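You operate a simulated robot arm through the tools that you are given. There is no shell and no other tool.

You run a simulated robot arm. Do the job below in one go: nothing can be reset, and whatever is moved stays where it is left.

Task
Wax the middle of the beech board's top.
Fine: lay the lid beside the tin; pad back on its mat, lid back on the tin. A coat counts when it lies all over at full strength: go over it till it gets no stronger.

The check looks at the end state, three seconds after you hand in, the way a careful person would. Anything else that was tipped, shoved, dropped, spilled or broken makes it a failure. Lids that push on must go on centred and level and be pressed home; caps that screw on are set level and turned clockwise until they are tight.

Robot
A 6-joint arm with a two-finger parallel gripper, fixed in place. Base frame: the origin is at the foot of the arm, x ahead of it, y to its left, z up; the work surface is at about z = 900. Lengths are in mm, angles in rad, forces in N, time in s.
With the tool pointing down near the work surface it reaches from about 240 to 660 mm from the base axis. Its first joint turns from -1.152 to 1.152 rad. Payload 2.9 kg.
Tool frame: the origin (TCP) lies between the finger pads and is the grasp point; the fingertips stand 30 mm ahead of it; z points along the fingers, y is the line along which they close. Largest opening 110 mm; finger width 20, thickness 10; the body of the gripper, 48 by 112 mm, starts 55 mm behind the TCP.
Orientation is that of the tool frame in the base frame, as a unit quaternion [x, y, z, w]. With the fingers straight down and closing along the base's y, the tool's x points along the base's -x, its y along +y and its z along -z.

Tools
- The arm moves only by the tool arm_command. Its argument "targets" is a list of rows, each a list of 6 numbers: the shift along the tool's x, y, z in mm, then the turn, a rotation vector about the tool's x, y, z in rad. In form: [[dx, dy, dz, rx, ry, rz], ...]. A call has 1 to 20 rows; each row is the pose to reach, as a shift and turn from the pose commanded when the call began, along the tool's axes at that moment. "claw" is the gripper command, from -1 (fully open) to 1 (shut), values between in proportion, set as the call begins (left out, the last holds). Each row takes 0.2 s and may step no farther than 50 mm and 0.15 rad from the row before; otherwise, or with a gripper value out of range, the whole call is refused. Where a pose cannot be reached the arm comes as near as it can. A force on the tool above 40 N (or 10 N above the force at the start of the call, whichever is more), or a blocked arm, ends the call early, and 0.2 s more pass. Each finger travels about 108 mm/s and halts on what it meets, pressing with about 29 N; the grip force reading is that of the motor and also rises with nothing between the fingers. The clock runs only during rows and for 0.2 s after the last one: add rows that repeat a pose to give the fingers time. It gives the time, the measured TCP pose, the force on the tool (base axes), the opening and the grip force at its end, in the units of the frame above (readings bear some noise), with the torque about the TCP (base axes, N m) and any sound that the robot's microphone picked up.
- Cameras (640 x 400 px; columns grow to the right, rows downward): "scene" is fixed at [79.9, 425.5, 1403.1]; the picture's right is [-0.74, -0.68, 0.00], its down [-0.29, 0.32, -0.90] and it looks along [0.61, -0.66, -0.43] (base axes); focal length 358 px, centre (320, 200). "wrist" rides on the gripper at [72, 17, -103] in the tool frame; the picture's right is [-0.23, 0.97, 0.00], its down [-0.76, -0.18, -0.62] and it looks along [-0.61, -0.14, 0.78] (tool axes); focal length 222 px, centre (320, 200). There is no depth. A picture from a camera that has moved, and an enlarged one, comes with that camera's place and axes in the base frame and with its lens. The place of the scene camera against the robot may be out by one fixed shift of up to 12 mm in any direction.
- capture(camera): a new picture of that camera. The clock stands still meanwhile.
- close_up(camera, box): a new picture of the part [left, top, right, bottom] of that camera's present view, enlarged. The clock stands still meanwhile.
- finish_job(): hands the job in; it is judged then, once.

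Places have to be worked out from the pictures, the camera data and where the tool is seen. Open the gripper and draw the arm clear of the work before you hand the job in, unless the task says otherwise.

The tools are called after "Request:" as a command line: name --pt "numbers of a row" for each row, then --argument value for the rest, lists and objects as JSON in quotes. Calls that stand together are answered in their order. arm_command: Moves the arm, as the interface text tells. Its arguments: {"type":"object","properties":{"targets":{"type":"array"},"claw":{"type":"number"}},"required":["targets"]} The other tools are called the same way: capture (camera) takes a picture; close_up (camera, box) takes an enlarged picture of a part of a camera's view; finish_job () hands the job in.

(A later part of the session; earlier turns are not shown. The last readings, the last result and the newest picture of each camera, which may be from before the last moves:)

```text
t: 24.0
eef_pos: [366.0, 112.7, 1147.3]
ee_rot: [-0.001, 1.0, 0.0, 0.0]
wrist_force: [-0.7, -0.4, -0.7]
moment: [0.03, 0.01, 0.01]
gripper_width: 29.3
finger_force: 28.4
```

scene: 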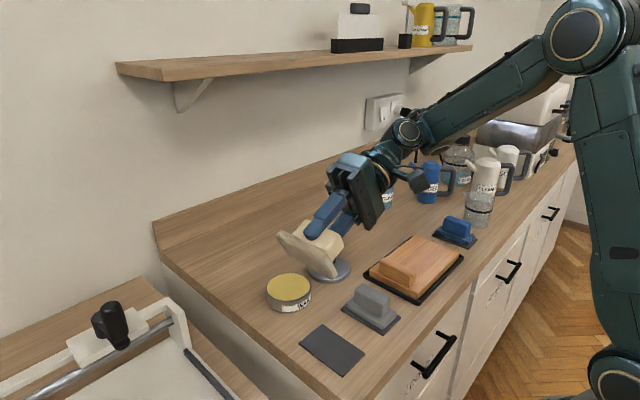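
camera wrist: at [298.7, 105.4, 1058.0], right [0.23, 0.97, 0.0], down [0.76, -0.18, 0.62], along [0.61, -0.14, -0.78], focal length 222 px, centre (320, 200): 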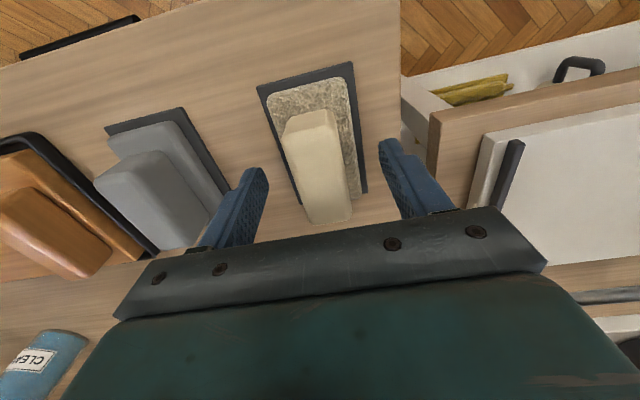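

Level again at (366, 113, 1147). I carry the pad over the tin and stop about 15 mm above the wax.

Request:
arm_command --pt "-38 -15 0 0 0 0" --pt "-76 -31 0 0 0 0" --pt "-114 -46 0 0 0 0" --pt "-152 -62 0 0 0 0" --pt "-152 -62 0 0 0 0" --pt "-152 -62 45 0 0 0" --pt "-152 -62 90 0 0 0" --pt "-152 -62 130 0 0 0" --pt "-152 -62 148 0 0 0" --pt "-152 -62 148 0 0 0"

Request:
close_up --camera "scene" --box '[240, 230, 340, 320]'

Request:
capture --camera "wrist"

```text
t: 26.2
eef_pos: [519.0, 48.3, 998.3]
ee_rot: [-0.001, 1.0, 0.0, -0.001]
wrist_force: [0.3, -0.6, -0.2]
moment: [0.04, -0.01, 0.02]
gripper_width: 29.5
finger_force: 28.8
```

```text
4.44 times, centred on (290, 275) of scene
camera zoom: at [79.9, 425.5, 1403.1], right [-0.74, -0.68, 0.0], down [-0.29, 0.32, -0.9], along [0.61, -0.66, -0.43], focal length 1594 px, centre (453, -133)
```

zoom: 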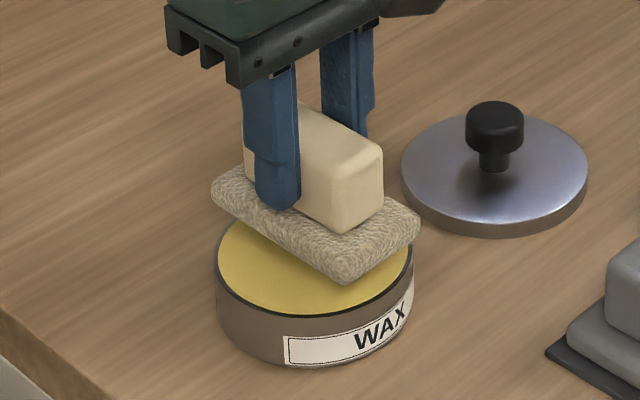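

```text
taken
camera wrist: at [446.6, 65.3, 1102.0], right [0.23, 0.97, 0.0], down [0.76, -0.18, 0.62], along [0.61, -0.14, -0.78], focal length 222 px, centre (320, 200)
```

wrist: 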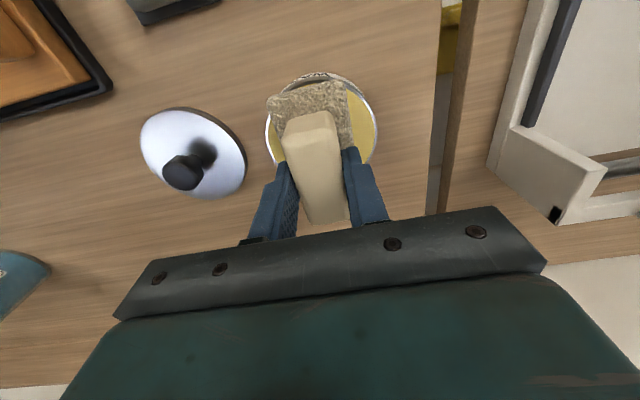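

The pad hangs over the wax, about 2 mm to the right. I shift it over and lower in small steps, watching the force.

Request:
arm_command --pt "0 2 5 0 0 0" --pt "0 2 10 0 0 0" --pt "0 2 12 0 0 0" --pt "0 2 14 0 0 0"

Request:
close_up --camera "scene" --box '[250, 240, 330, 320]'

```text
t: 27.2
eef_pos: [518.4, 52.6, 984.8]
ee_rot: [0.0, 1.0, 0.0, 0.0]
wrist_force: [0.5, 0.2, -0.7]
moment: [0.01, -0.04, 0.01]
gripper_width: 29.3
finger_force: 29.1
```

```text
5.00 times, centred on (290, 280) of scene
camera zoom: at [79.9, 425.5, 1403.1], right [-0.74, -0.68, 0.0], down [-0.29, 0.32, -0.9], along [0.61, -0.66, -0.43], focal length 1793 px, centre (470, -200)
```

zoom: 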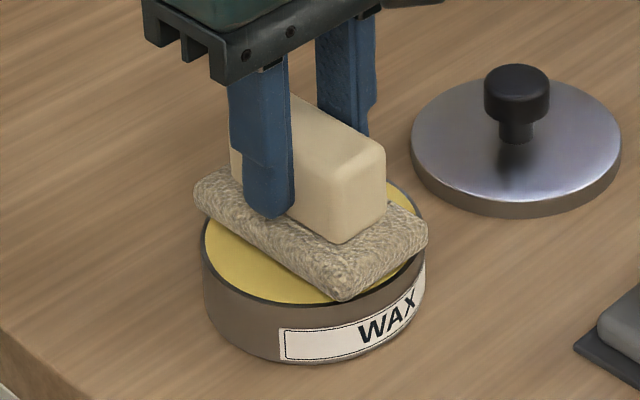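

Request:
arm_command --pt "0 0 1 0 0 0" --pt "0 0 2 0 0 0" --pt "0 0 3 0 0 0"

Request:
close_up --camera "scene" --box '[250, 240, 330, 320]'

```text
t: 28.0
eef_pos: [519.0, 52.2, 980.9]
ee_rot: [0.0, 1.0, -0.001, 0.0]
wrist_force: [-0.2, -0.6, -1.7]
moment: [-0.01, 0.02, 0.03]
gripper_width: 29.1
finger_force: 29.6
```

```text
5.00 times, centred on (290, 280) of scene
camera zoom: at [79.9, 425.5, 1403.1], right [-0.74, -0.68, 0.0], down [-0.29, 0.32, -0.9], along [0.61, -0.66, -0.43], focal length 1793 px, centre (470, -200)
```

zoom: 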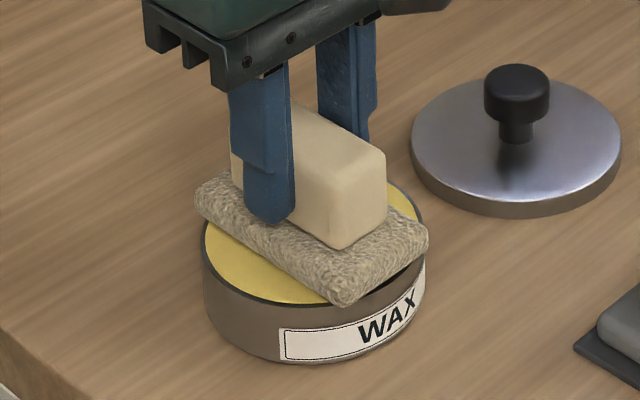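

Still free at z ≈ 981. Lowering further by single millimetres.

Request:
arm_command --pt "0 0 1 0 0 0" --pt "0 0 2 0 0 0"

Request:
arm_command --pt "0 0 1 0 0 0"

Request:
close_up --camera "scene" --box '[250, 240, 330, 320]'

```text
t: 28.6
eef_pos: [519.3, 51.8, 982.1]
ee_rot: [-0.001, 1.0, 0.001, 0.001]
wrist_force: [-0.9, -2.7, 9.2]
moment: [-0.15, 0.44, 0.08]
gripper_width: 29.1
finger_force: 29.2
```

```text
t: 29.0
eef_pos: [519.3, 51.9, 980.8]
ee_rot: [0.0, 1.0, 0.0, 0.002]
wrist_force: [-3.4, -3.3, 22.7]
moment: [-0.18, 0.6, 0.03]
gripper_width: 29.4
finger_force: 28.7
```

```text
5.00 times, centred on (290, 280) of scene
camera zoom: at [79.4, 425.4, 1403.2], right [-0.74, -0.68, 0.0], down [-0.29, 0.32, -0.9], along [0.61, -0.66, -0.43], focal length 1793 px, centre (470, -200)
```

zoom: 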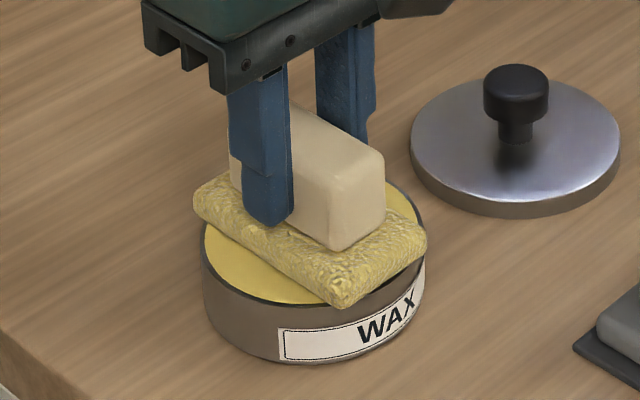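

The pad took up wax (it turned yellow) at about 22 N of pressing, with TCP z ≈ 981. I lift straight off the tin and carry the pad high over to the middle of the board, around (381, -214).

Request:
arm_command --pt "0 0 -3 0 0 0" --pt "0 0 -15 0 0 0" --pt "0 0 -45 0 0 0" --pt "0 0 -75 0 0 0"

Request:
arm_command --pt "20 -38 0 0 0 0" --pt "40 -76 0 0 0 0" --pt "60 -114 0 0 0 0" --pt "80 -152 0 0 0 0" --pt "100 -190 0 0 0 0" --pt "119 -228 0 0 0 0" --pt "138 -266 0 0 0 0" --pt "138 -266 0 0 0 0"

Request:
capture --camera "wrist"

Request:
capture --camera "scene"

Request:
close_up --camera "scene" --box '[250, 250, 350, 320]'

```text
t: 30.0
eef_pos: [519.5, 51.2, 1051.8]
ee_rot: [-0.001, 1.0, 0.001, 0.0]
wrist_force: [0.6, -0.2, -0.5]
moment: [0.0, -0.02, -0.04]
gripper_width: 29.3
finger_force: 28.5
```

```text
t: 31.8
eef_pos: [383.3, -212.4, 1051.2]
ee_rot: [-0.001, 1.0, -0.001, -0.001]
wrist_force: [0.6, 0.3, -0.4]
moment: [-0.03, 0.0, 0.03]
gripper_width: 29.2
finger_force: 29.8
```

```text
taken
camera wrist: at [311.1, -195.9, 1156.2], right [0.23, 0.97, 0.0], down [0.76, -0.18, 0.62], along [0.61, -0.14, -0.78], focal length 222 px, centre (320, 200)
```

wrist: 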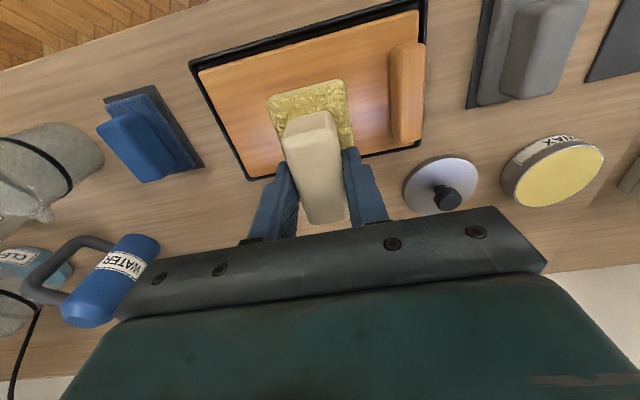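

```text
taken
```

scene: 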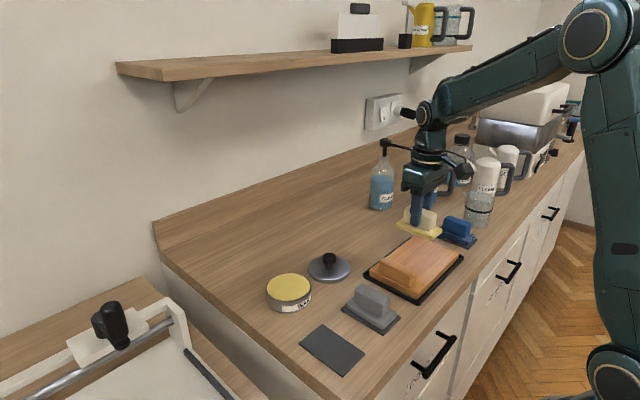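

```text
5.71 times, centred on (300, 285) of scene
camera zoom: at [79.9, 425.5, 1403.1], right [-0.74, -0.68, 0.0], down [-0.29, 0.32, -0.9], along [0.61, -0.66, -0.43], focal length 2049 px, centre (434, -286)
```

zoom: 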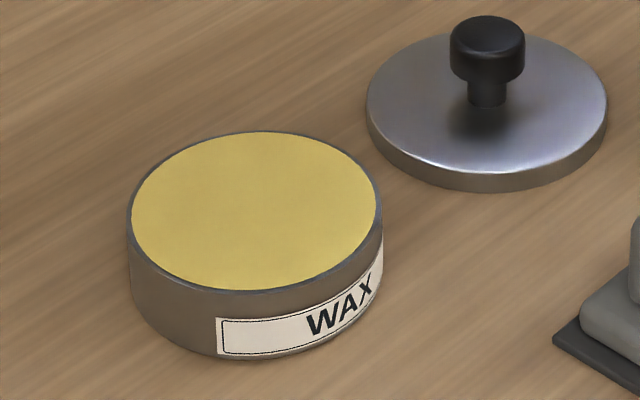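

The board spans about x 321–442, y -315 to -115, so its centre is (381, -215), and the pad is right above it. The tin looks undisturbed. I descend to just above the board.

Request:
arm_command --pt "2 -2 30 0 0 0" --pt "2 -2 55 0 0 0" --pt "2 -2 68 0 0 0" --pt "2 -2 68 0 0 0"

Request:
close_up --camera "scene" --box '[350, 190, 480, 310]'

```text
t: 32.8
eef_pos: [379.7, -214.0, 983.8]
ee_rot: [0.0, 1.0, -0.001, 0.001]
wrist_force: [0.5, 0.4, -0.5]
moment: [-0.03, -0.02, 0.02]
gripper_width: 29.1
finger_force: 28.9
```

```text
3.33 times, centred on (415, 250) of scene
camera zoom: at [79.9, 425.5, 1403.1], right [-0.74, -0.68, 0.0], down [-0.29, 0.32, -0.9], along [0.61, -0.66, -0.43], focal length 1195 px, centre (3, 33)
```

zoom: 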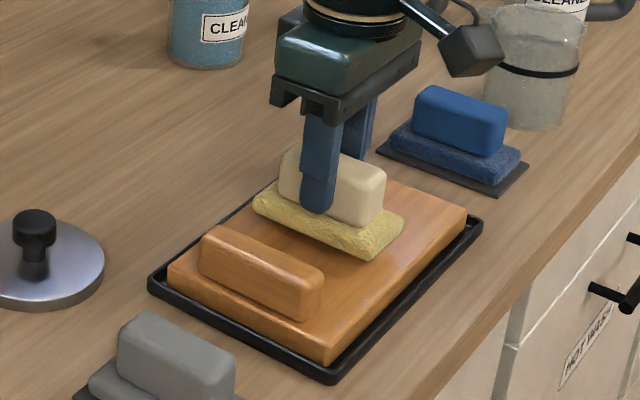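

The pad hovers about 10 mm above the board. I lower in 1 mm steps until contact.

Request:
arm_command --pt "0 0 2 0 0 0" --pt "0 0 4 0 0 0" --pt "0 0 5 0 0 0"

Request:
arm_command --pt "0 0 1 0 0 0" --pt "0 0 2 0 0 0"

Request:
arm_command --pt "0 0 1 0 0 0"

```text
t: 33.6
eef_pos: [379.5, -216.3, 980.8]
ee_rot: [0.0, 1.0, 0.0, 0.0]
wrist_force: [-0.4, 0.7, 0.0]
moment: [0.0, 0.0, 0.01]
gripper_width: 29.2
finger_force: 29.3
```

```text
t: 34.2
eef_pos: [379.9, -216.0, 979.2]
ee_rot: [0.0, 1.0, 0.0, 0.0]
wrist_force: [0.1, 0.1, -0.1]
moment: [0.02, 0.01, 0.03]
gripper_width: 29.4
finger_force: 28.5
```

```text
t: 34.6
eef_pos: [380.0, -215.5, 976.7]
ee_rot: [0.0, 1.0, 0.0, 0.0]
wrist_force: [-0.6, -0.1, 0.2]
moment: [0.02, -0.05, -0.01]
gripper_width: 29.5
finger_force: 29.1
```

Request:
close_up --camera "scene" --box '[370, 210, 460, 290]'

Request:
arm_command --pt "0 0 1 0 0 0" --pt "0 0 2 0 0 0"

```text
5.00 times, centred on (415, 250) of scene
camera zoom: at [79.9, 425.5, 1403.1], right [-0.74, -0.68, 0.0], down [-0.29, 0.32, -0.9], along [0.61, -0.66, -0.43], focal length 1793 px, centre (-155, -50)
```

zoom: 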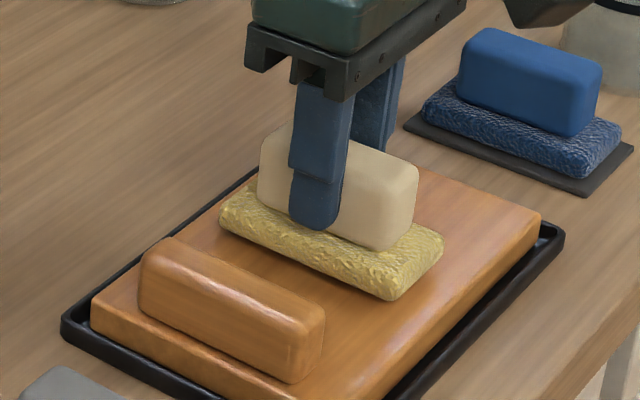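

```text
t: 35.2
eef_pos: [378.9, -216.3, 975.8]
ee_rot: [-0.001, 1.0, 0.001, 0.001]
wrist_force: [-0.3, 0.0, -0.7]
moment: [-0.01, -0.01, -0.02]
gripper_width: 29.3
finger_force: 28.9
```

Still free. I keep going in 1 mm steps.

Request:
arm_command --pt "0 0 1 0 0 0" --pt "0 0 2 0 0 0"

Request:
arm_command --pt "0 0 1 0 0 0"

Request:
close_up --camera "scene" --box '[370, 210, 460, 290]'

```text
t: 35.8
eef_pos: [379.6, -214.4, 973.7]
ee_rot: [-0.001, 1.0, 0.0, 0.0]
wrist_force: [0.3, -0.3, -1.0]
moment: [0.03, -0.02, 0.02]
gripper_width: 29.3
finger_force: 29.8
```

```text
t: 36.2
eef_pos: [378.4, -214.9, 972.5]
ee_rot: [0.0, 1.0, 0.0, 0.0]
wrist_force: [-0.1, 0.6, 1.5]
moment: [0.0, -0.06, 0.03]
gripper_width: 29.5
finger_force: 29.2
```

```text
5.00 times, centred on (415, 250) of scene
camera zoom: at [79.9, 425.5, 1403.1], right [-0.74, -0.68, 0.0], down [-0.29, 0.32, -0.9], along [0.61, -0.66, -0.43], focal length 1793 px, centre (-155, -50)
```

zoom: 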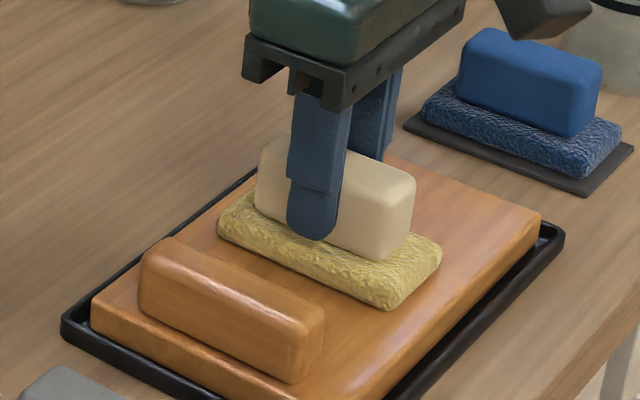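

First touch at z ≈ 972 (1.5 N). I press slightly further, 0.7 mm.

Request:
arm_command --pt "0 0 0.7 0 0 0"

```text
t: 36.6
eef_pos: [379.5, -215.7, 972.5]
ee_rot: [-0.001, 1.0, 0.001, 0.0]
wrist_force: [-0.6, 2.7, 5.7]
moment: [0.08, -0.2, 0.07]
gripper_width: 29.3
finger_force: 28.7
```

Light contact at about 6 N. I make a first short stroke along y and check that the board stays put and takes wax.

Request:
arm_command --pt "0 -7 0 0 0 0" --pt "0 -15 0 0 0 0" --pt "0 -22 0 0 0 0" --pt "0 -30 0 0 0 0"

Request:
close_up --camera "scene" --box '[370, 210, 460, 290]'

Request:
capture --camera "wrist"

```text
t: 37.6
eef_pos: [379.5, -246.3, 972.7]
ee_rot: [-0.001, 1.0, 0.001, 0.001]
wrist_force: [0.5, 1.3, 2.2]
moment: [0.08, -0.2, 0.12]
gripper_width: 29.1
finger_force: 29.2
```

```text
5.00 times, centred on (415, 250) of scene
camera zoom: at [79.9, 425.6, 1403.1], right [-0.74, -0.68, 0.0], down [-0.29, 0.32, -0.9], along [0.61, -0.66, -0.43], focal length 1793 px, centre (-155, -50)
```

zoom: 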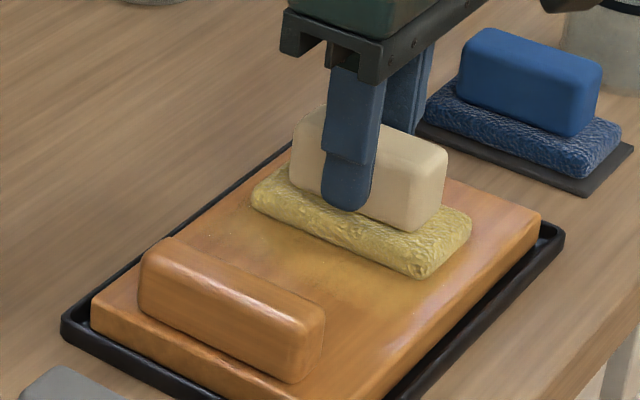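

```text
taken
camera wrist: at [307.3, -229.7, 1077.1], right [0.23, 0.97, 0.0], down [0.76, -0.18, 0.62], along [0.61, -0.14, -0.78], focal length 222 px, centre (320, 200)
```

wrist: 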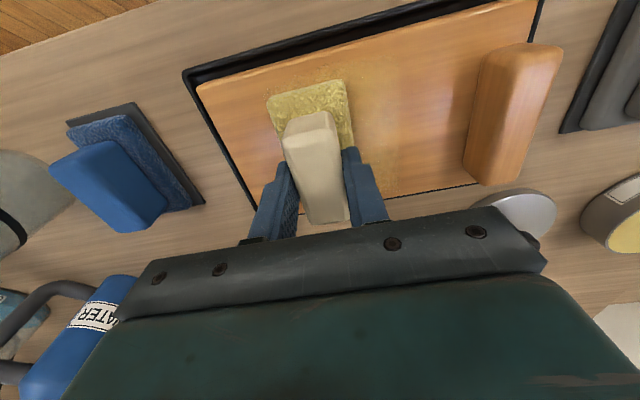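

The board stays put and shows a thin yellowish film. I continue with back-and-forth strokes covering the middle, x about 325–436, y about -270 to -162.

Request:
arm_command --pt "0 20 0.4 0 0 0" --pt "0 40 0.4 0 0 0" --pt "0 60 0.4 0 0 0" --pt "10 60 0.4 0 0 0" --pt "10 40 0.4 0 0 0" --pt "10 20 0.4 0 0 0" --pt "10 0 0.4 0 0 0" --pt "-2 0 0.4 0 0 0" --pt "-12 0 0.4 0 0 0" --pt "-12 20 0.4 0 0 0" --pt "-12 40 0.4 0 0 0" --pt "-12 60 0.4 0 0 0" --pt "-2 60 0.4 0 0 0" --pt "-2 40 0.4 0 0 0" --pt "-2 20 0.4 0 0 0" --pt "-2 0 0.4 0 0 0"

Request:
close_up --camera "scene" --box '[370, 210, 460, 290]'

Request:
capture --camera "wrist"

```text
t: 41.0
eef_pos: [381.3, -245.4, 970.7]
ee_rot: [-0.001, 1.0, 0.0, 0.001]
wrist_force: [1.2, 13.7, 29.3]
moment: [0.47, -0.17, -0.03]
gripper_width: 29.5
finger_force: 29.4
```

```text
5.00 times, centred on (415, 250) of scene
camera zoom: at [79.5, 426.1, 1402.9], right [-0.74, -0.68, 0.0], down [-0.29, 0.32, -0.9], along [0.61, -0.66, -0.43], focal length 1793 px, centre (-155, -50)
```

zoom: 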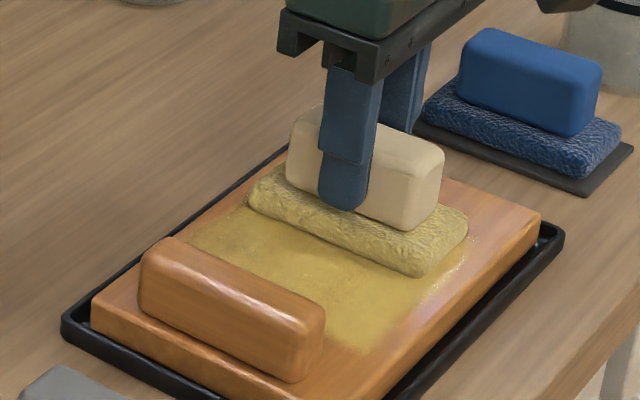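

```text
taken
camera wrist: at [308.7, -229.9, 1076.4], right [0.23, 0.97, 0.0], down [0.76, -0.18, 0.62], along [0.61, -0.14, -0.78], focal length 222 px, centre (320, 200)
```

wrist: 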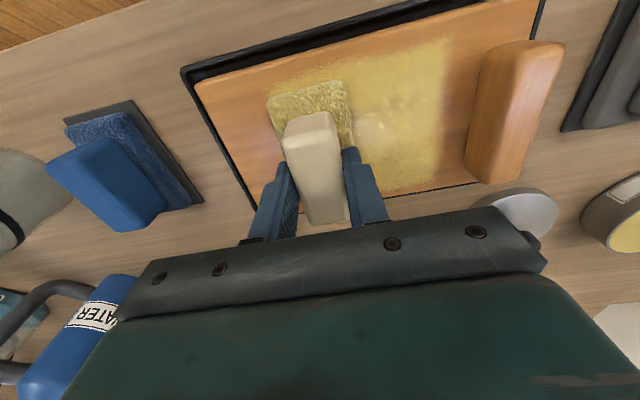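

Good coat forming, and the board has not moved, but the press has risen to 29 N. I ease up 0.8 mm and make another full pass.

Request:
arm_command --pt "0 0 -0.8 0 0 0" --pt "0 20 -0.8 0 0 0" --pt "0 40 -0.8 0 0 0" --pt "0 60 -0.8 0 0 0" --pt "12 60 -0.8 0 0 0" --pt "12 40 -0.8 0 0 0" --pt "12 20 -0.8 0 0 0" --pt "12 0 -0.8 0 0 0" --pt "0 0 -0.8 0 0 0" --pt "-10 0 -0.8 0 0 0" --pt "-10 20 -0.8 0 0 0" --pt "-10 40 -0.8 0 0 0" --pt "-10 60 -0.8 0 0 0" --pt "0 60 -0.8 0 0 0" --pt "0 40 -0.8 0 0 0" --pt "0 20 -0.8 0 0 0" --pt "0 0 -0.8 0 0 0"

Request:
close_up --camera "scene" --box '[370, 210, 460, 290]'

```text
t: 44.6
eef_pos: [382.6, -244.7, 972.1]
ee_rot: [-0.001, 1.0, 0.0, 0.001]
wrist_force: [0.5, 11.6, 23.9]
moment: [0.42, 0.07, -0.16]
gripper_width: 29.0
finger_force: 29.5
```

```text
5.00 times, centred on (415, 250) of scene
camera zoom: at [79.6, 426.0, 1403.0], right [-0.74, -0.68, 0.0], down [-0.29, 0.32, -0.9], along [0.61, -0.66, -0.43], focal length 1793 px, centre (-155, -50)
```

zoom: 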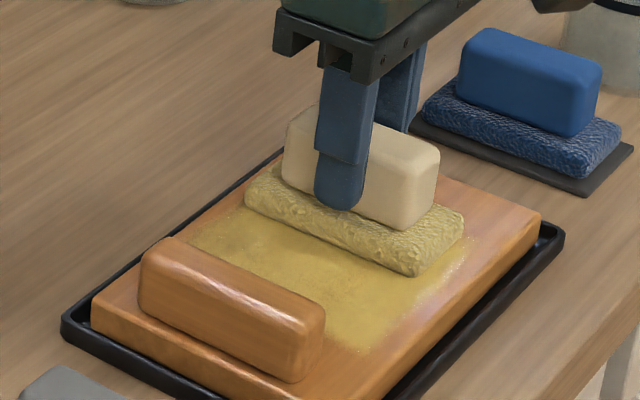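

The coat has evened out but the pad looks paler. I lift off and inspect the coat.

Request:
arm_command --pt "0 0 -5 0 0 0" --pt "0 0 -40 0 0 0" --pt "0 0 -80 0 0 0" --pt "0 -40 -80 0 0 0" --pt "0 -80 -80 0 0 0"

Request:
close_up --camera "scene" --box '[350, 220, 480, 310]'

Request:
capture --camera "wrist"

Request:
close_up --camera "wrist" --box '[330, 0, 530, 130]'

```text
t: 45.8
eef_pos: [383.6, -325.3, 1051.9]
ee_rot: [0.0, 1.0, -0.001, 0.0]
wrist_force: [-0.9, -0.3, -1.2]
moment: [0.01, 0.0, -0.01]
gripper_width: 29.6
finger_force: 28.5
```

```text
4.44 times, centred on (415, 265) of scene
camera zoom: at [79.9, 425.5, 1403.1], right [-0.74, -0.68, 0.0], down [-0.29, 0.32, -0.9], along [0.61, -0.66, -0.43], focal length 1594 px, centre (-102, -89)
```

zoom: 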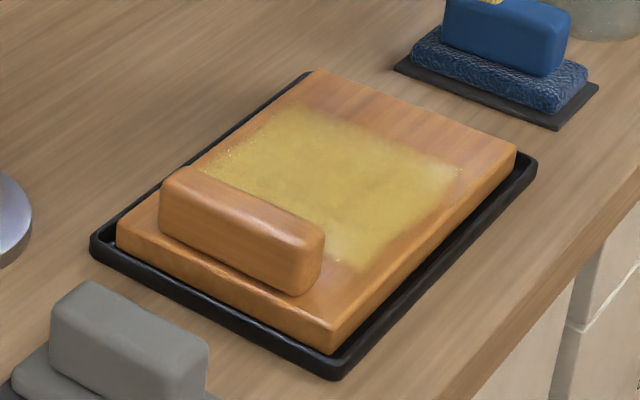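

```text
taken
camera wrist: at [311.0, -308.6, 1157.0], right [0.23, 0.97, 0.0], down [0.76, -0.18, 0.62], along [0.61, -0.14, -0.78], focal length 222 px, centre (320, 200)
```

wrist: 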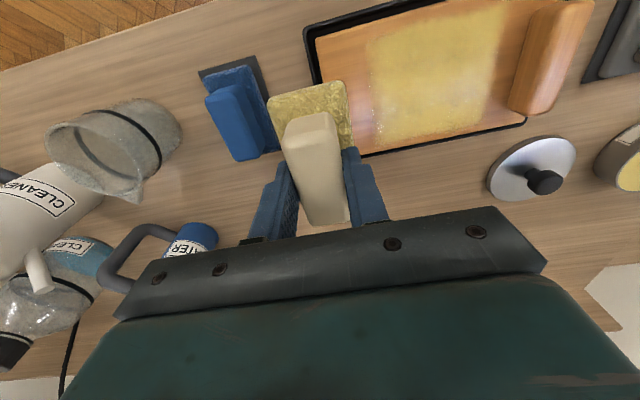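

```text
3.08 times, centred on (430, 65) of wrist
camera zoom: at [311.0, -308.6, 1157.0], right [0.23, 0.97, 0.0], down [0.76, -0.18, 0.62], along [0.61, -0.14, -0.78], focal length 684 px, centre (-18, 615)
```

zoom: 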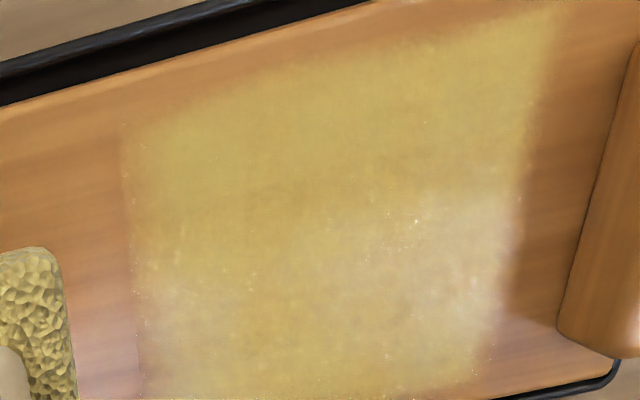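

The coat covers x ≈ 325–436, y ≈ -270 to -162, but parts still look a bit thin. I go back to the tin for a second load, travelling high.

Request:
arm_command --pt "-15 42 0 0 0 0" --pt "-30 84 0 0 0 0" --pt "-45 126 0 0 0 0" --pt "-60 168 0 0 0 0" --pt "-75 210 0 0 0 0" --pt "-90 252 0 0 0 0" --pt "-105 294 0 0 0 0" --pt "-120 336 0 0 0 0" --pt "-135 376 0 0 0 0" --pt "-135 376 0 0 0 0" --pt "-135 376 30 0 0 0" --pt "-135 376 55 0 0 0" --pt "-135 376 55 0 0 0"

Request:
close_up --camera "scene" --box '[250, 230, 330, 320]'

```text
t: 48.6
eef_pos: [517.2, 49.6, 997.8]
ee_rot: [-0.001, 1.0, 0.0, 0.0]
wrist_force: [0.1, 0.4, -0.9]
moment: [-0.02, -0.02, -0.01]
gripper_width: 29.6
finger_force: 28.9
```

```text
4.44 times, centred on (290, 275) of scene
camera zoom: at [79.9, 425.5, 1403.1], right [-0.74, -0.68, 0.0], down [-0.29, 0.32, -0.9], along [0.61, -0.66, -0.43], focal length 1594 px, centre (453, -133)
```

zoom: 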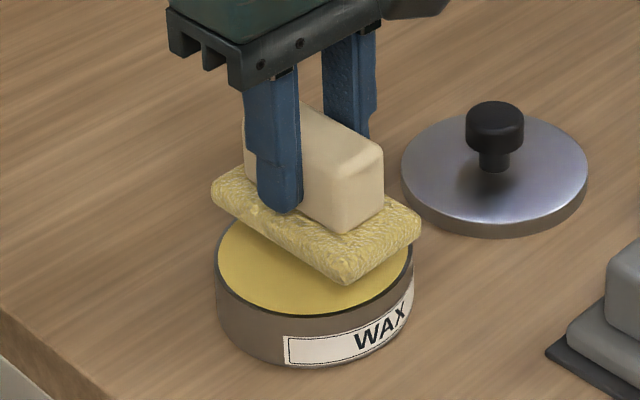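

The pad is still level in the grip. I lower it onto the wax as before.

Request:
arm_command --pt "-1 1 6 0 0 0" --pt "-1 1 12 0 0 0" --pt "-1 1 14 0 0 0" --pt "-1 1 15 0 0 0"

Request:
arm_command --pt "0 0 0.7 0 0 0" --pt "0 0 1.4 0 0 0"

```text
t: 49.6
eef_pos: [517.7, 50.9, 982.9]
ee_rot: [0.0, 1.0, 0.0, 0.0]
wrist_force: [0.6, -0.4, -0.2]
moment: [0.0, 0.02, 0.01]
gripper_width: 29.3
finger_force: 29.1
```

```text
t: 50.2
eef_pos: [516.0, 51.9, 982.0]
ee_rot: [-0.001, 1.0, 0.0, 0.0]
wrist_force: [0.3, 0.0, 0.1]
moment: [-0.01, 0.01, 0.0]
gripper_width: 29.4
finger_force: 29.3
```

Request:
arm_command --pt "0 0 0.7 0 0 0" --pt "0 0 1.4 0 0 0"

Request:
arm_command --pt "0 0 0.7 0 0 0"

Request:
close_up --camera "scene" --box '[250, 230, 330, 320]'

```text
t: 50.8
eef_pos: [518.0, 51.9, 980.5]
ee_rot: [0.0, 1.0, 0.0, 0.0]
wrist_force: [-0.2, -1.1, 6.2]
moment: [-0.14, 0.12, 0.05]
gripper_width: 29.3
finger_force: 29.1
```

```text
t: 51.2
eef_pos: [517.5, 51.1, 980.5]
ee_rot: [0.0, 1.0, 0.001, 0.001]
wrist_force: [-2.6, -2.1, 14.3]
moment: [-0.14, 0.23, 0.01]
gripper_width: 29.2
finger_force: 29.6
```

```text
4.44 times, centred on (290, 275) of scene
camera zoom: at [79.6, 425.4, 1403.1], right [-0.74, -0.68, 0.0], down [-0.29, 0.32, -0.9], along [0.61, -0.66, -0.43], focal length 1594 px, centre (453, -133)
```

zoom: 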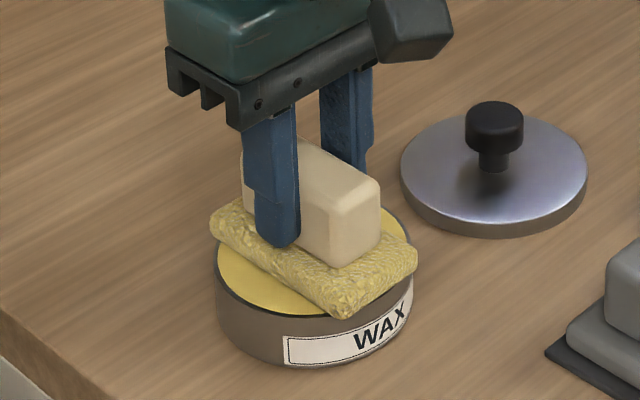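

Contact made at 14 N and the pad is freshly loaded. I lift and return over the board centre, stopping about 8 mm above it.

Request:
arm_command --pt "0 0 -3 0 0 0" --pt "0 0 -15 0 0 0" --pt "0 0 -45 0 0 0" --pt "0 0 -72 0 0 0"

Request:
arm_command --pt "20 -38 0 0 0 0" --pt "40 -76 0 0 0 0" --pt "60 -114 0 0 0 0" --pt "80 -152 0 0 0 0" --pt "100 -190 0 0 0 0" --pt "119 -228 0 0 0 0" --pt "137 -266 0 0 0 0" --pt "137 -266 0 0 0 0" --pt "137 -266 40 0 0 0" --pt "137 -266 70 0 0 0" --pt "137 -266 72 0 0 0"

```text
t: 52.2
eef_pos: [518.0, 51.9, 1050.1]
ee_rot: [-0.002, 1.0, 0.0, -0.001]
wrist_force: [-0.6, 0.5, 0.4]
moment: [0.02, -0.04, -0.01]
gripper_width: 28.9
finger_force: 28.7
```

```text
t: 54.6
eef_pos: [381.6, -213.1, 979.2]
ee_rot: [-0.001, 1.0, 0.0, -0.001]
wrist_force: [0.1, 0.0, -1.0]
moment: [-0.02, 0.01, 0.02]
gripper_width: 29.1
finger_force: 28.9
```

Now at (381.6, -214, 979). I lower in small steps to light contact.

Request:
arm_command --pt "0 0 2 0 0 0" --pt "0 0 4 0 0 0" --pt "0 0 5 0 0 0"

Request:
arm_command --pt "0 0 1 0 0 0"

Request:
arm_command --pt "0 0 0.8 0 0 0"

```text
t: 55.4
eef_pos: [378.8, -214.0, 974.2]
ee_rot: [-0.001, 1.0, 0.0, 0.001]
wrist_force: [-0.5, -0.3, -0.6]
moment: [-0.01, -0.01, 0.03]
gripper_width: 29.5
finger_force: 29.2
```

```text
t: 55.8
eef_pos: [380.4, -214.2, 972.7]
ee_rot: [-0.001, 1.0, 0.0, 0.0]
wrist_force: [0.7, 0.0, -0.9]
moment: [0.01, 0.01, -0.02]
gripper_width: 29.2
finger_force: 28.9
```

```text
t: 56.2
eef_pos: [379.1, -214.3, 971.6]
ee_rot: [-0.001, 1.0, 0.0, 0.0]
wrist_force: [-1.8, 1.8, 4.4]
moment: [0.04, -0.13, 0.07]
gripper_width: 29.4
finger_force: 29.0
```

Light contact. I make another full pass over the middle with the fresh load.

Request:
arm_command --pt "0 -15 0.3 0 0 0" --pt "0 -30 0.3 0 0 0" --pt "11 -30 0.3 0 0 0" --pt "11 -10 0.3 0 0 0" --pt "11 10 0.3 0 0 0" --pt "11 30 0.3 0 0 0" --pt "0 30 0.3 0 0 0" --pt "0 10 0.3 0 0 0" --pt "0 -10 0.3 0 0 0" --pt "0 -30 0.3 0 0 0" --pt "-11 -30 0.3 0 0 0" --pt "-11 -10 0.3 0 0 0" --pt "-11 10 0.3 0 0 0" --pt "-11 30 0.3 0 0 0" --pt "0 30 0.3 0 0 0" --pt "0 15 0.3 0 0 0" --pt "0 0 0.3 0 0 0"

Request:
close_up --camera "scene" --box '[350, 220, 480, 310]'

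```text
t: 59.8
eef_pos: [379.9, -213.1, 972.2]
ee_rot: [-0.001, 1.0, 0.002, 0.0]
wrist_force: [0.8, 6.4, 10.4]
moment: [0.16, -0.38, 0.14]
gripper_width: 29.4
finger_force: 28.8
```

```text
4.44 times, centred on (415, 265) of scene
camera zoom: at [79.8, 425.8, 1403.0], right [-0.74, -0.68, 0.0], down [-0.29, 0.32, -0.9], along [0.61, -0.66, -0.43], focal length 1594 px, centre (-102, -89)
```

zoom: 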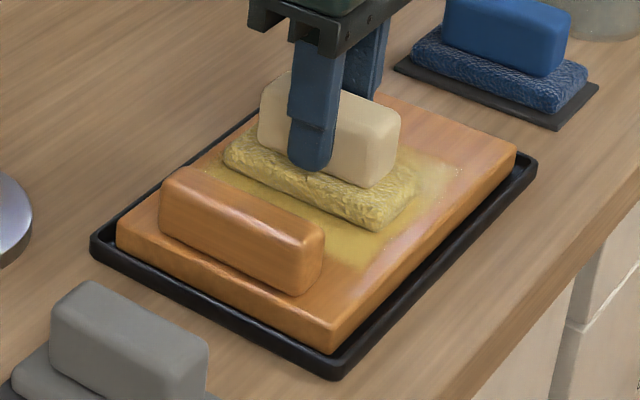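

I lift off and look at the coat from the same viewpoint as before to compare.

Request:
arm_command --pt "0 0 -5 0 0 0" --pt "0 0 -40 0 0 0" --pt "0 0 -80 0 0 0" --pt "0 -40 -80 0 0 0" --pt "0 -80 -80 0 0 0" --pt "0 -110 -80 0 0 0"

Request:
close_up --camera "scene" --box '[350, 220, 480, 310]'

Request:
close_up --camera "wrist" --box '[330, 0, 530, 130]'

```text
t: 61.2
eef_pos: [380.6, -325.7, 1052.3]
ee_rot: [-0.001, 1.0, 0.0, 0.0]
wrist_force: [0.9, 0.2, -0.8]
moment: [0.0, 0.01, 0.0]
gripper_width: 29.5
finger_force: 28.8
```

```text
4.44 times, centred on (415, 265) of scene
camera zoom: at [79.9, 425.5, 1403.1], right [-0.74, -0.68, 0.0], down [-0.29, 0.32, -0.9], along [0.61, -0.66, -0.43], focal length 1594 px, centre (-102, -89)
```

zoom: 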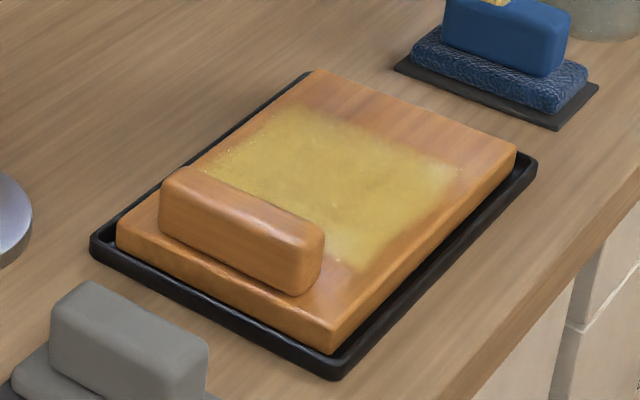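

```text
3.08 times, centred on (430, 65) of wrist
camera zoom: at [307.2, -309.2, 1156.7], right [0.23, 0.97, 0.0], down [0.76, -0.18, 0.62], along [0.61, -0.14, -0.78], focal length 684 px, centre (-18, 615)
```

zoom: 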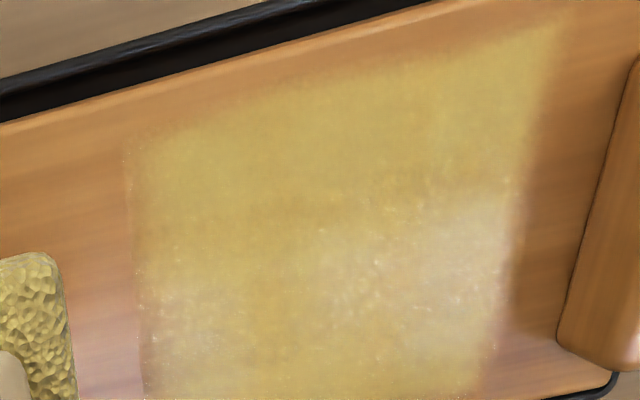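

The coat looks the same as before the second load, so it is at full strength over the middle. For safety I do one last pass that firms up the faded edge on the -y side, then stop.

Request:
arm_command --pt "0 35 0 0 0 0" --pt "0 75 0 0 0 0" --pt "0 110 0 0 0 0" --pt "0 110 0 0 0 0" --pt "0 110 40 0 0 0" --pt "0 110 72 0 0 0" --pt "0 110 77 0 0 0" --pt "0 110 78 0 0 0"

Request:
arm_command --pt "0 0 1 0 0 0" --pt "0 0 2 0 0 0"

```text
t: 63.0
eef_pos: [379.5, -214.9, 973.6]
ee_rot: [-0.001, 1.0, -0.001, 0.001]
wrist_force: [-0.8, 0.3, -0.7]
moment: [-0.04, 0.0, 0.01]
gripper_width: 29.1
finger_force: 28.8
```

```text
t: 63.6
eef_pos: [380.5, -215.1, 972.7]
ee_rot: [0.001, 1.0, 0.0, 0.001]
wrist_force: [0.0, 0.5, -0.6]
moment: [0.0, 0.03, -0.01]
gripper_width: 29.2
finger_force: 29.6
```

Request:
arm_command --pt "0 0 0.7 0 0 0"

```text
t: 64.0
eef_pos: [379.5, -214.8, 973.0]
ee_rot: [-0.001, 1.0, 0.001, 0.002]
wrist_force: [0.4, 1.9, 4.5]
moment: [0.03, 0.14, -0.02]
gripper_width: 29.0
finger_force: 28.6
```

Contact at about 5 N; now the last pass of strokes.

Request:
arm_command --pt "0 -14 0.4 0 0 0" --pt "0 -28 0.4 0 0 0" --pt "0 -40 0.4 0 0 0" --pt "11 -40 0.4 0 0 0" --pt "11 -20 0.4 0 0 0" --pt "11 0 0.4 0 0 0" --pt "11 16 0.4 0 0 0" --pt "11 30 0.4 0 0 0" --pt "0 30 0.4 0 0 0" --pt "0 10 0.4 0 0 0" --pt "0 -10 0.4 0 0 0" --pt "0 -28 0.4 0 0 0" --pt "0 -40 0.4 0 0 0" --pt "-11 -40 0.4 0 0 0" --pt "-11 -20 0.4 0 0 0" --pt "-11 0 0.4 0 0 0" --pt "-11 16 0.4 0 0 0" --pt "-11 30 0.4 0 0 0" --pt "0 20 0.4 0 0 0" --pt "0 0 0.4 0 0 0"

Request:
arm_command --pt "0 0 -5 0 0 0" --pt "0 0 -40 0 0 0" --pt "0 0 -80 0 0 0" --pt "0 -40 -80 0 0 0" --pt "0 -80 -80 0 0 0" --pt "0 -110 -80 0 0 0"

Request:
close_up --camera "scene" --box '[350, 220, 480, 310]'

Request:
close_up --camera "wrist" --box '[330, 0, 530, 130]'

Request:
capture --camera "wrist"

```text
t: 68.2
eef_pos: [380.8, -210.4, 970.8]
ee_rot: [-0.003, 1.0, 0.002, 0.0]
wrist_force: [2.0, 12.3, 24.9]
moment: [0.33, -0.72, 0.3]
gripper_width: 29.2
finger_force: 29.1
```

```text
t: 69.6
eef_pos: [381.9, -324.4, 1050.1]
ee_rot: [-0.001, 1.0, 0.0, 0.0]
wrist_force: [-0.2, 0.3, -0.1]
moment: [-0.03, 0.0, 0.0]
gripper_width: 29.3
finger_force: 29.0
```

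```text
4.44 times, centred on (415, 265) of scene
camera zoom: at [79.9, 425.5, 1403.1], right [-0.74, -0.68, 0.0], down [-0.29, 0.32, -0.9], along [0.61, -0.66, -0.43], focal length 1594 px, centre (-102, -89)
```

zoom: 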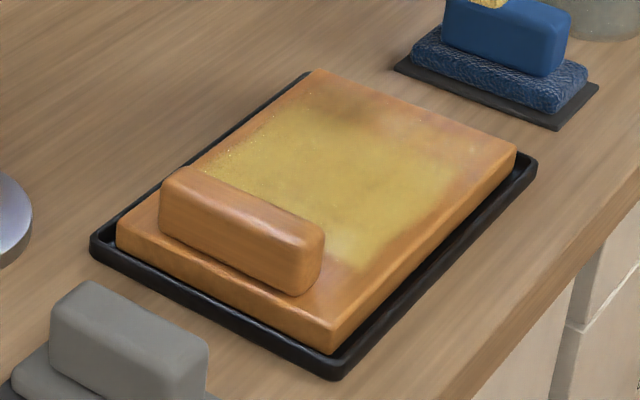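

```text
3.08 times, centred on (430, 65) of wrist
camera zoom: at [309.4, -308.6, 1154.2], right [0.23, 0.97, 0.0], down [0.76, -0.18, 0.62], along [0.61, -0.14, -0.78], focal length 684 px, centre (-18, 615)
```

zoom: 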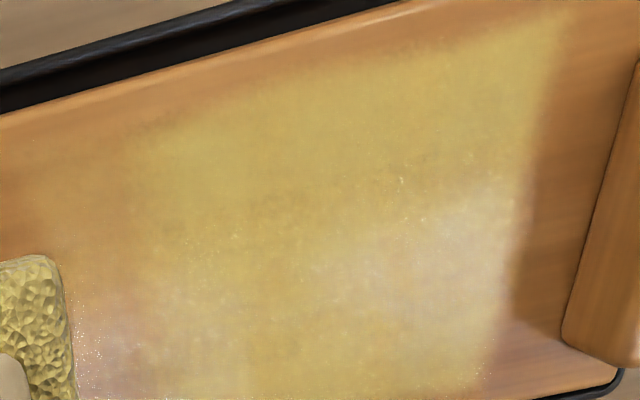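

```text
taken
camera wrist: at [309.4, -308.6, 1154.2], right [0.23, 0.97, 0.0], down [0.76, -0.18, 0.62], along [0.61, -0.14, -0.78], focal length 222 px, centre (320, 200)
```

wrist: 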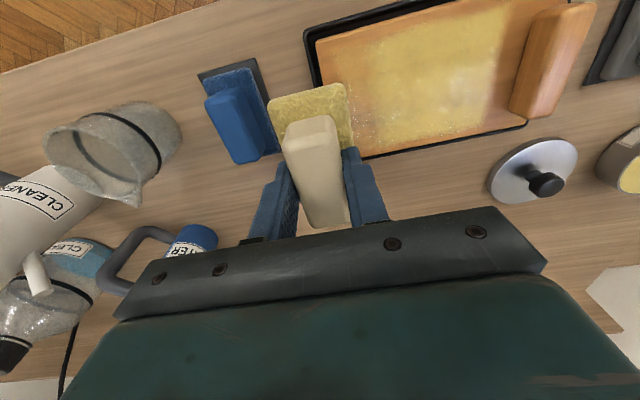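

The extra pass left a thin, uneven strip on the -y side. I'll reload once more and bring that strip to full strength so the coat is even.

Request:
arm_command --pt "-15 42 0 0 0 0" --pt "-30 84 0 0 0 0" --pt "-45 126 0 0 0 0" --pt "-60 168 0 0 0 0" --pt "-75 210 0 0 0 0" --pt "-90 252 0 0 0 0" --pt "-105 294 0 0 0 0" --pt "-120 336 0 0 0 0" --pt "-137 375 0 0 0 0" --pt "-137 375 0 0 0 0" --pt "-137 375 30 0 0 0" --pt "-137 375 55 0 0 0" --pt "-137 375 65 0 0 0" --pt "-137 375 65 0 0 0"

Request:
close_up --camera "scene" --box '[250, 230, 330, 320]'

```text
t: 72.6
eef_pos: [516.6, 52.0, 986.2]
ee_rot: [0.0, 1.0, 0.0, 0.0]
wrist_force: [0.4, 0.6, 0.3]
moment: [0.01, 0.02, -0.01]
gripper_width: 29.4
finger_force: 29.1
```

```text
4.44 times, centred on (290, 275) of scene
camera zoom: at [79.9, 425.5, 1403.1], right [-0.74, -0.68, 0.0], down [-0.29, 0.32, -0.9], along [0.61, -0.66, -0.43], focal length 1594 px, centre (453, -133)
```

zoom: 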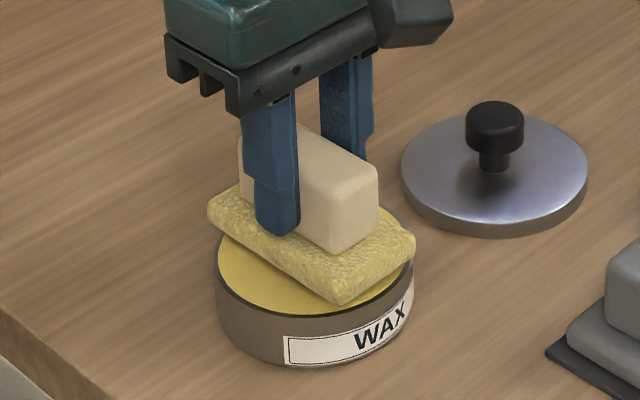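

About 4 mm above the wax; lowering to contact.

Request:
arm_command --pt "0 0 2 0 0 0" --pt "0 0 4 0 0 0"

Request:
arm_command --pt "0 0 1 0 0 0"

Request:
arm_command --pt "0 0 0.5 0 0 0"

```text
t: 73.2
eef_pos: [517.5, 51.0, 982.0]
ee_rot: [-0.001, 1.0, 0.0, 0.001]
wrist_force: [-0.1, -0.1, -0.5]
moment: [-0.04, -0.02, -0.01]
gripper_width: 29.4
finger_force: 29.4
```

```text
t: 73.6
eef_pos: [518.4, 51.7, 982.7]
ee_rot: [0.001, 1.0, 0.0, 0.001]
wrist_force: [-0.5, 0.6, 0.1]
moment: [0.0, -0.01, 0.04]
gripper_width: 29.4
finger_force: 28.9
```

```text
t: 74.0
eef_pos: [518.0, 49.8, 980.8]
ee_rot: [0.0, 1.0, 0.0, 0.001]
wrist_force: [0.2, -0.6, 0.1]
moment: [0.01, 0.02, 0.01]
gripper_width: 29.3
finger_force: 29.0
```

Request:
arm_command --pt "0 0 0.8 0 0 0"

Request:
arm_command --pt "0 0 0.6 0 0 0"

```text
t: 74.4
eef_pos: [518.0, 50.5, 981.1]
ee_rot: [0.0, 1.0, 0.001, 0.0]
wrist_force: [-0.6, 0.0, -0.9]
moment: [-0.03, 0.0, 0.01]
gripper_width: 29.4
finger_force: 28.9
```

```text
t: 74.8
eef_pos: [517.1, 49.2, 980.0]
ee_rot: [-0.001, 1.0, 0.001, 0.0]
wrist_force: [-0.4, 0.9, 0.1]
moment: [0.01, 0.0, -0.01]
gripper_width: 29.4
finger_force: 29.0
```

No contact yet; the handle has probably crept up slightly in the grip. I continue gently.

Request:
arm_command --pt "0 0 0.8 0 0 0"

Request:
arm_command --pt "0 0 0.6 0 0 0"

Request:
close_up --camera "scene" --box '[250, 230, 330, 320]'

```text
t: 75.2
eef_pos: [517.6, 49.6, 979.8]
ee_rot: [-0.001, 1.0, 0.0, 0.001]
wrist_force: [-1.9, 0.8, 7.4]
moment: [-0.03, 0.16, 0.01]
gripper_width: 29.4
finger_force: 28.9
```

```text
t: 75.6
eef_pos: [518.2, 50.3, 979.8]
ee_rot: [-0.001, 1.0, 0.001, 0.002]
wrist_force: [-0.4, -0.1, 14.1]
moment: [0.0, 0.39, 0.04]
gripper_width: 29.5
finger_force: 29.3
```

```text
4.44 times, centred on (290, 275) of scene
camera zoom: at [79.6, 425.5, 1403.1], right [-0.74, -0.68, 0.0], down [-0.29, 0.32, -0.9], along [0.61, -0.66, -0.43], focal length 1594 px, centre (453, -133)
```

zoom: 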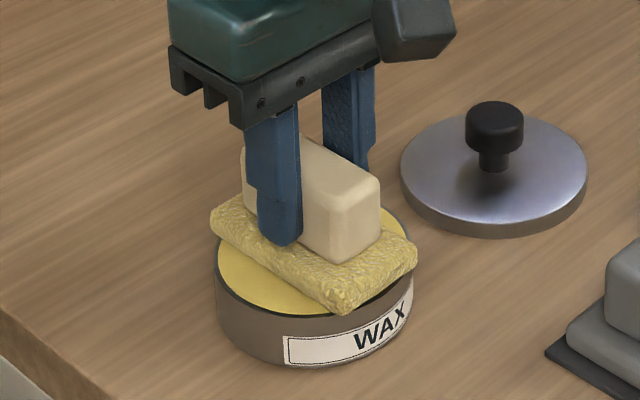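

Loaded again. I lift, carry it to the board at y ≈ -250, and stop just above.

Request:
arm_command --pt "0 0 -3 0 0 0" --pt "0 0 -15 0 0 0" --pt "0 0 -45 0 0 0" --pt "0 0 -73 0 0 0"

Request:
arm_command --pt "20 -38 0 0 0 0" --pt "40 -76 0 0 0 0" --pt "60 -114 0 0 0 0" --pt "80 -152 0 0 0 0" --pt "100 -190 0 0 0 0" --pt "119 -228 0 0 0 0" --pt "137 -266 0 0 0 0" --pt "137 -300 0 0 0 0" --pt "137 -300 0 0 0 0" --pt "137 -300 40 0 0 0" --pt "137 -300 70 0 0 0" --pt "137 -300 78 0 0 0" --pt "137 -300 79 0 0 0"

Request:
arm_command --pt "0 0 0.8 0 0 0"

```text
t: 76.6
eef_pos: [515.3, 49.7, 1051.5]
ee_rot: [0.0, 1.0, -0.001, -0.001]
wrist_force: [0.1, 0.2, -0.5]
moment: [0.04, -0.02, 0.03]
gripper_width: 29.2
finger_force: 28.8
```

```text
t: 79.4
eef_pos: [381.9, -250.8, 971.5]
ee_rot: [-0.001, 1.0, -0.001, 0.001]
wrist_force: [0.0, -0.2, -0.6]
moment: [0.0, -0.01, -0.02]
gripper_width: 29.1
finger_force: 29.6
```

```text
t: 79.8
eef_pos: [379.9, -250.1, 971.3]
ee_rot: [0.0, 1.0, 0.0, 0.0]
wrist_force: [-0.1, 0.1, 0.7]
moment: [-0.05, -0.01, 0.02]
gripper_width: 29.2
finger_force: 29.3
```

Request:
arm_command --pt "0 0 0.7 0 0 0"

```text
t: 80.2
eef_pos: [379.9, -250.2, 972.5]
ee_rot: [0.0, 1.0, 0.0, 0.001]
wrist_force: [-2.6, -0.5, 9.0]
moment: [0.03, -0.01, 0.0]
gripper_width: 29.2
finger_force: 28.8
```

Contact at 9 N. I work the strip on the -y side first, then sweep back over the whole patch.

Request:
arm_command --pt "0 -6 0 0 0 0" --pt "11 -6 0 0 0 0" --pt "11 10 0 0 0 0" --pt "11 -6 0 0 0 0" --pt "0 -6 0 0 0 0" --pt "-11 -6 0 0 0 0" --pt "-11 10 0 0 0 0" --pt "-11 -6 0 0 0 0" --pt "0 -6 0 0 0 0" --pt "0 14 0 0 0 0" --pt "0 34 0 0 0 0" --pt "0 50 0 0 0 0" --pt "0 66 0 0 0 0" --pt "11 66 0 0 0 0" --pt "11 48 0 0 0 0" --pt "11 30 0 0 0 0" --pt "11 12 0 0 0 0" --pt "11 -6 0 0 0 0" --pt "0 -6 0 0 0 0" --pt "-11 -6 0 0 0 0"

Request:
close_up --camera "scene" --box '[350, 220, 480, 310]'

```text
t: 84.4
eef_pos: [391.6, -256.9, 971.5]
ee_rot: [0.002, 1.0, -0.001, -0.001]
wrist_force: [-13.7, -3.9, 26.2]
moment: [-0.2, 0.53, 0.06]
gripper_width: 29.3
finger_force: 29.2
```

```text
4.44 times, centred on (415, 265) of scene
camera zoom: at [79.2, 425.6, 1403.1], right [-0.74, -0.68, 0.0], down [-0.29, 0.32, -0.9], along [0.61, -0.66, -0.43], focal length 1594 px, centre (-102, -89)
```

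zoom: 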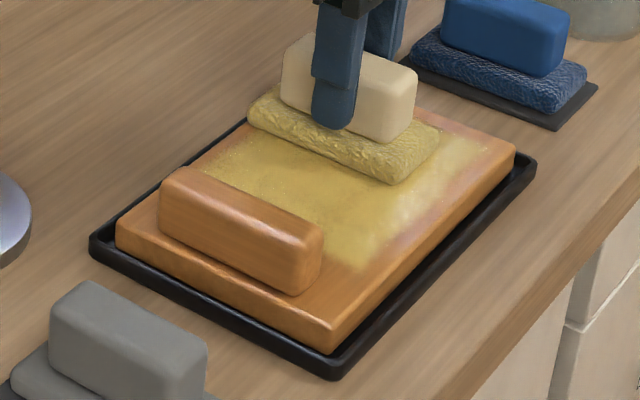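

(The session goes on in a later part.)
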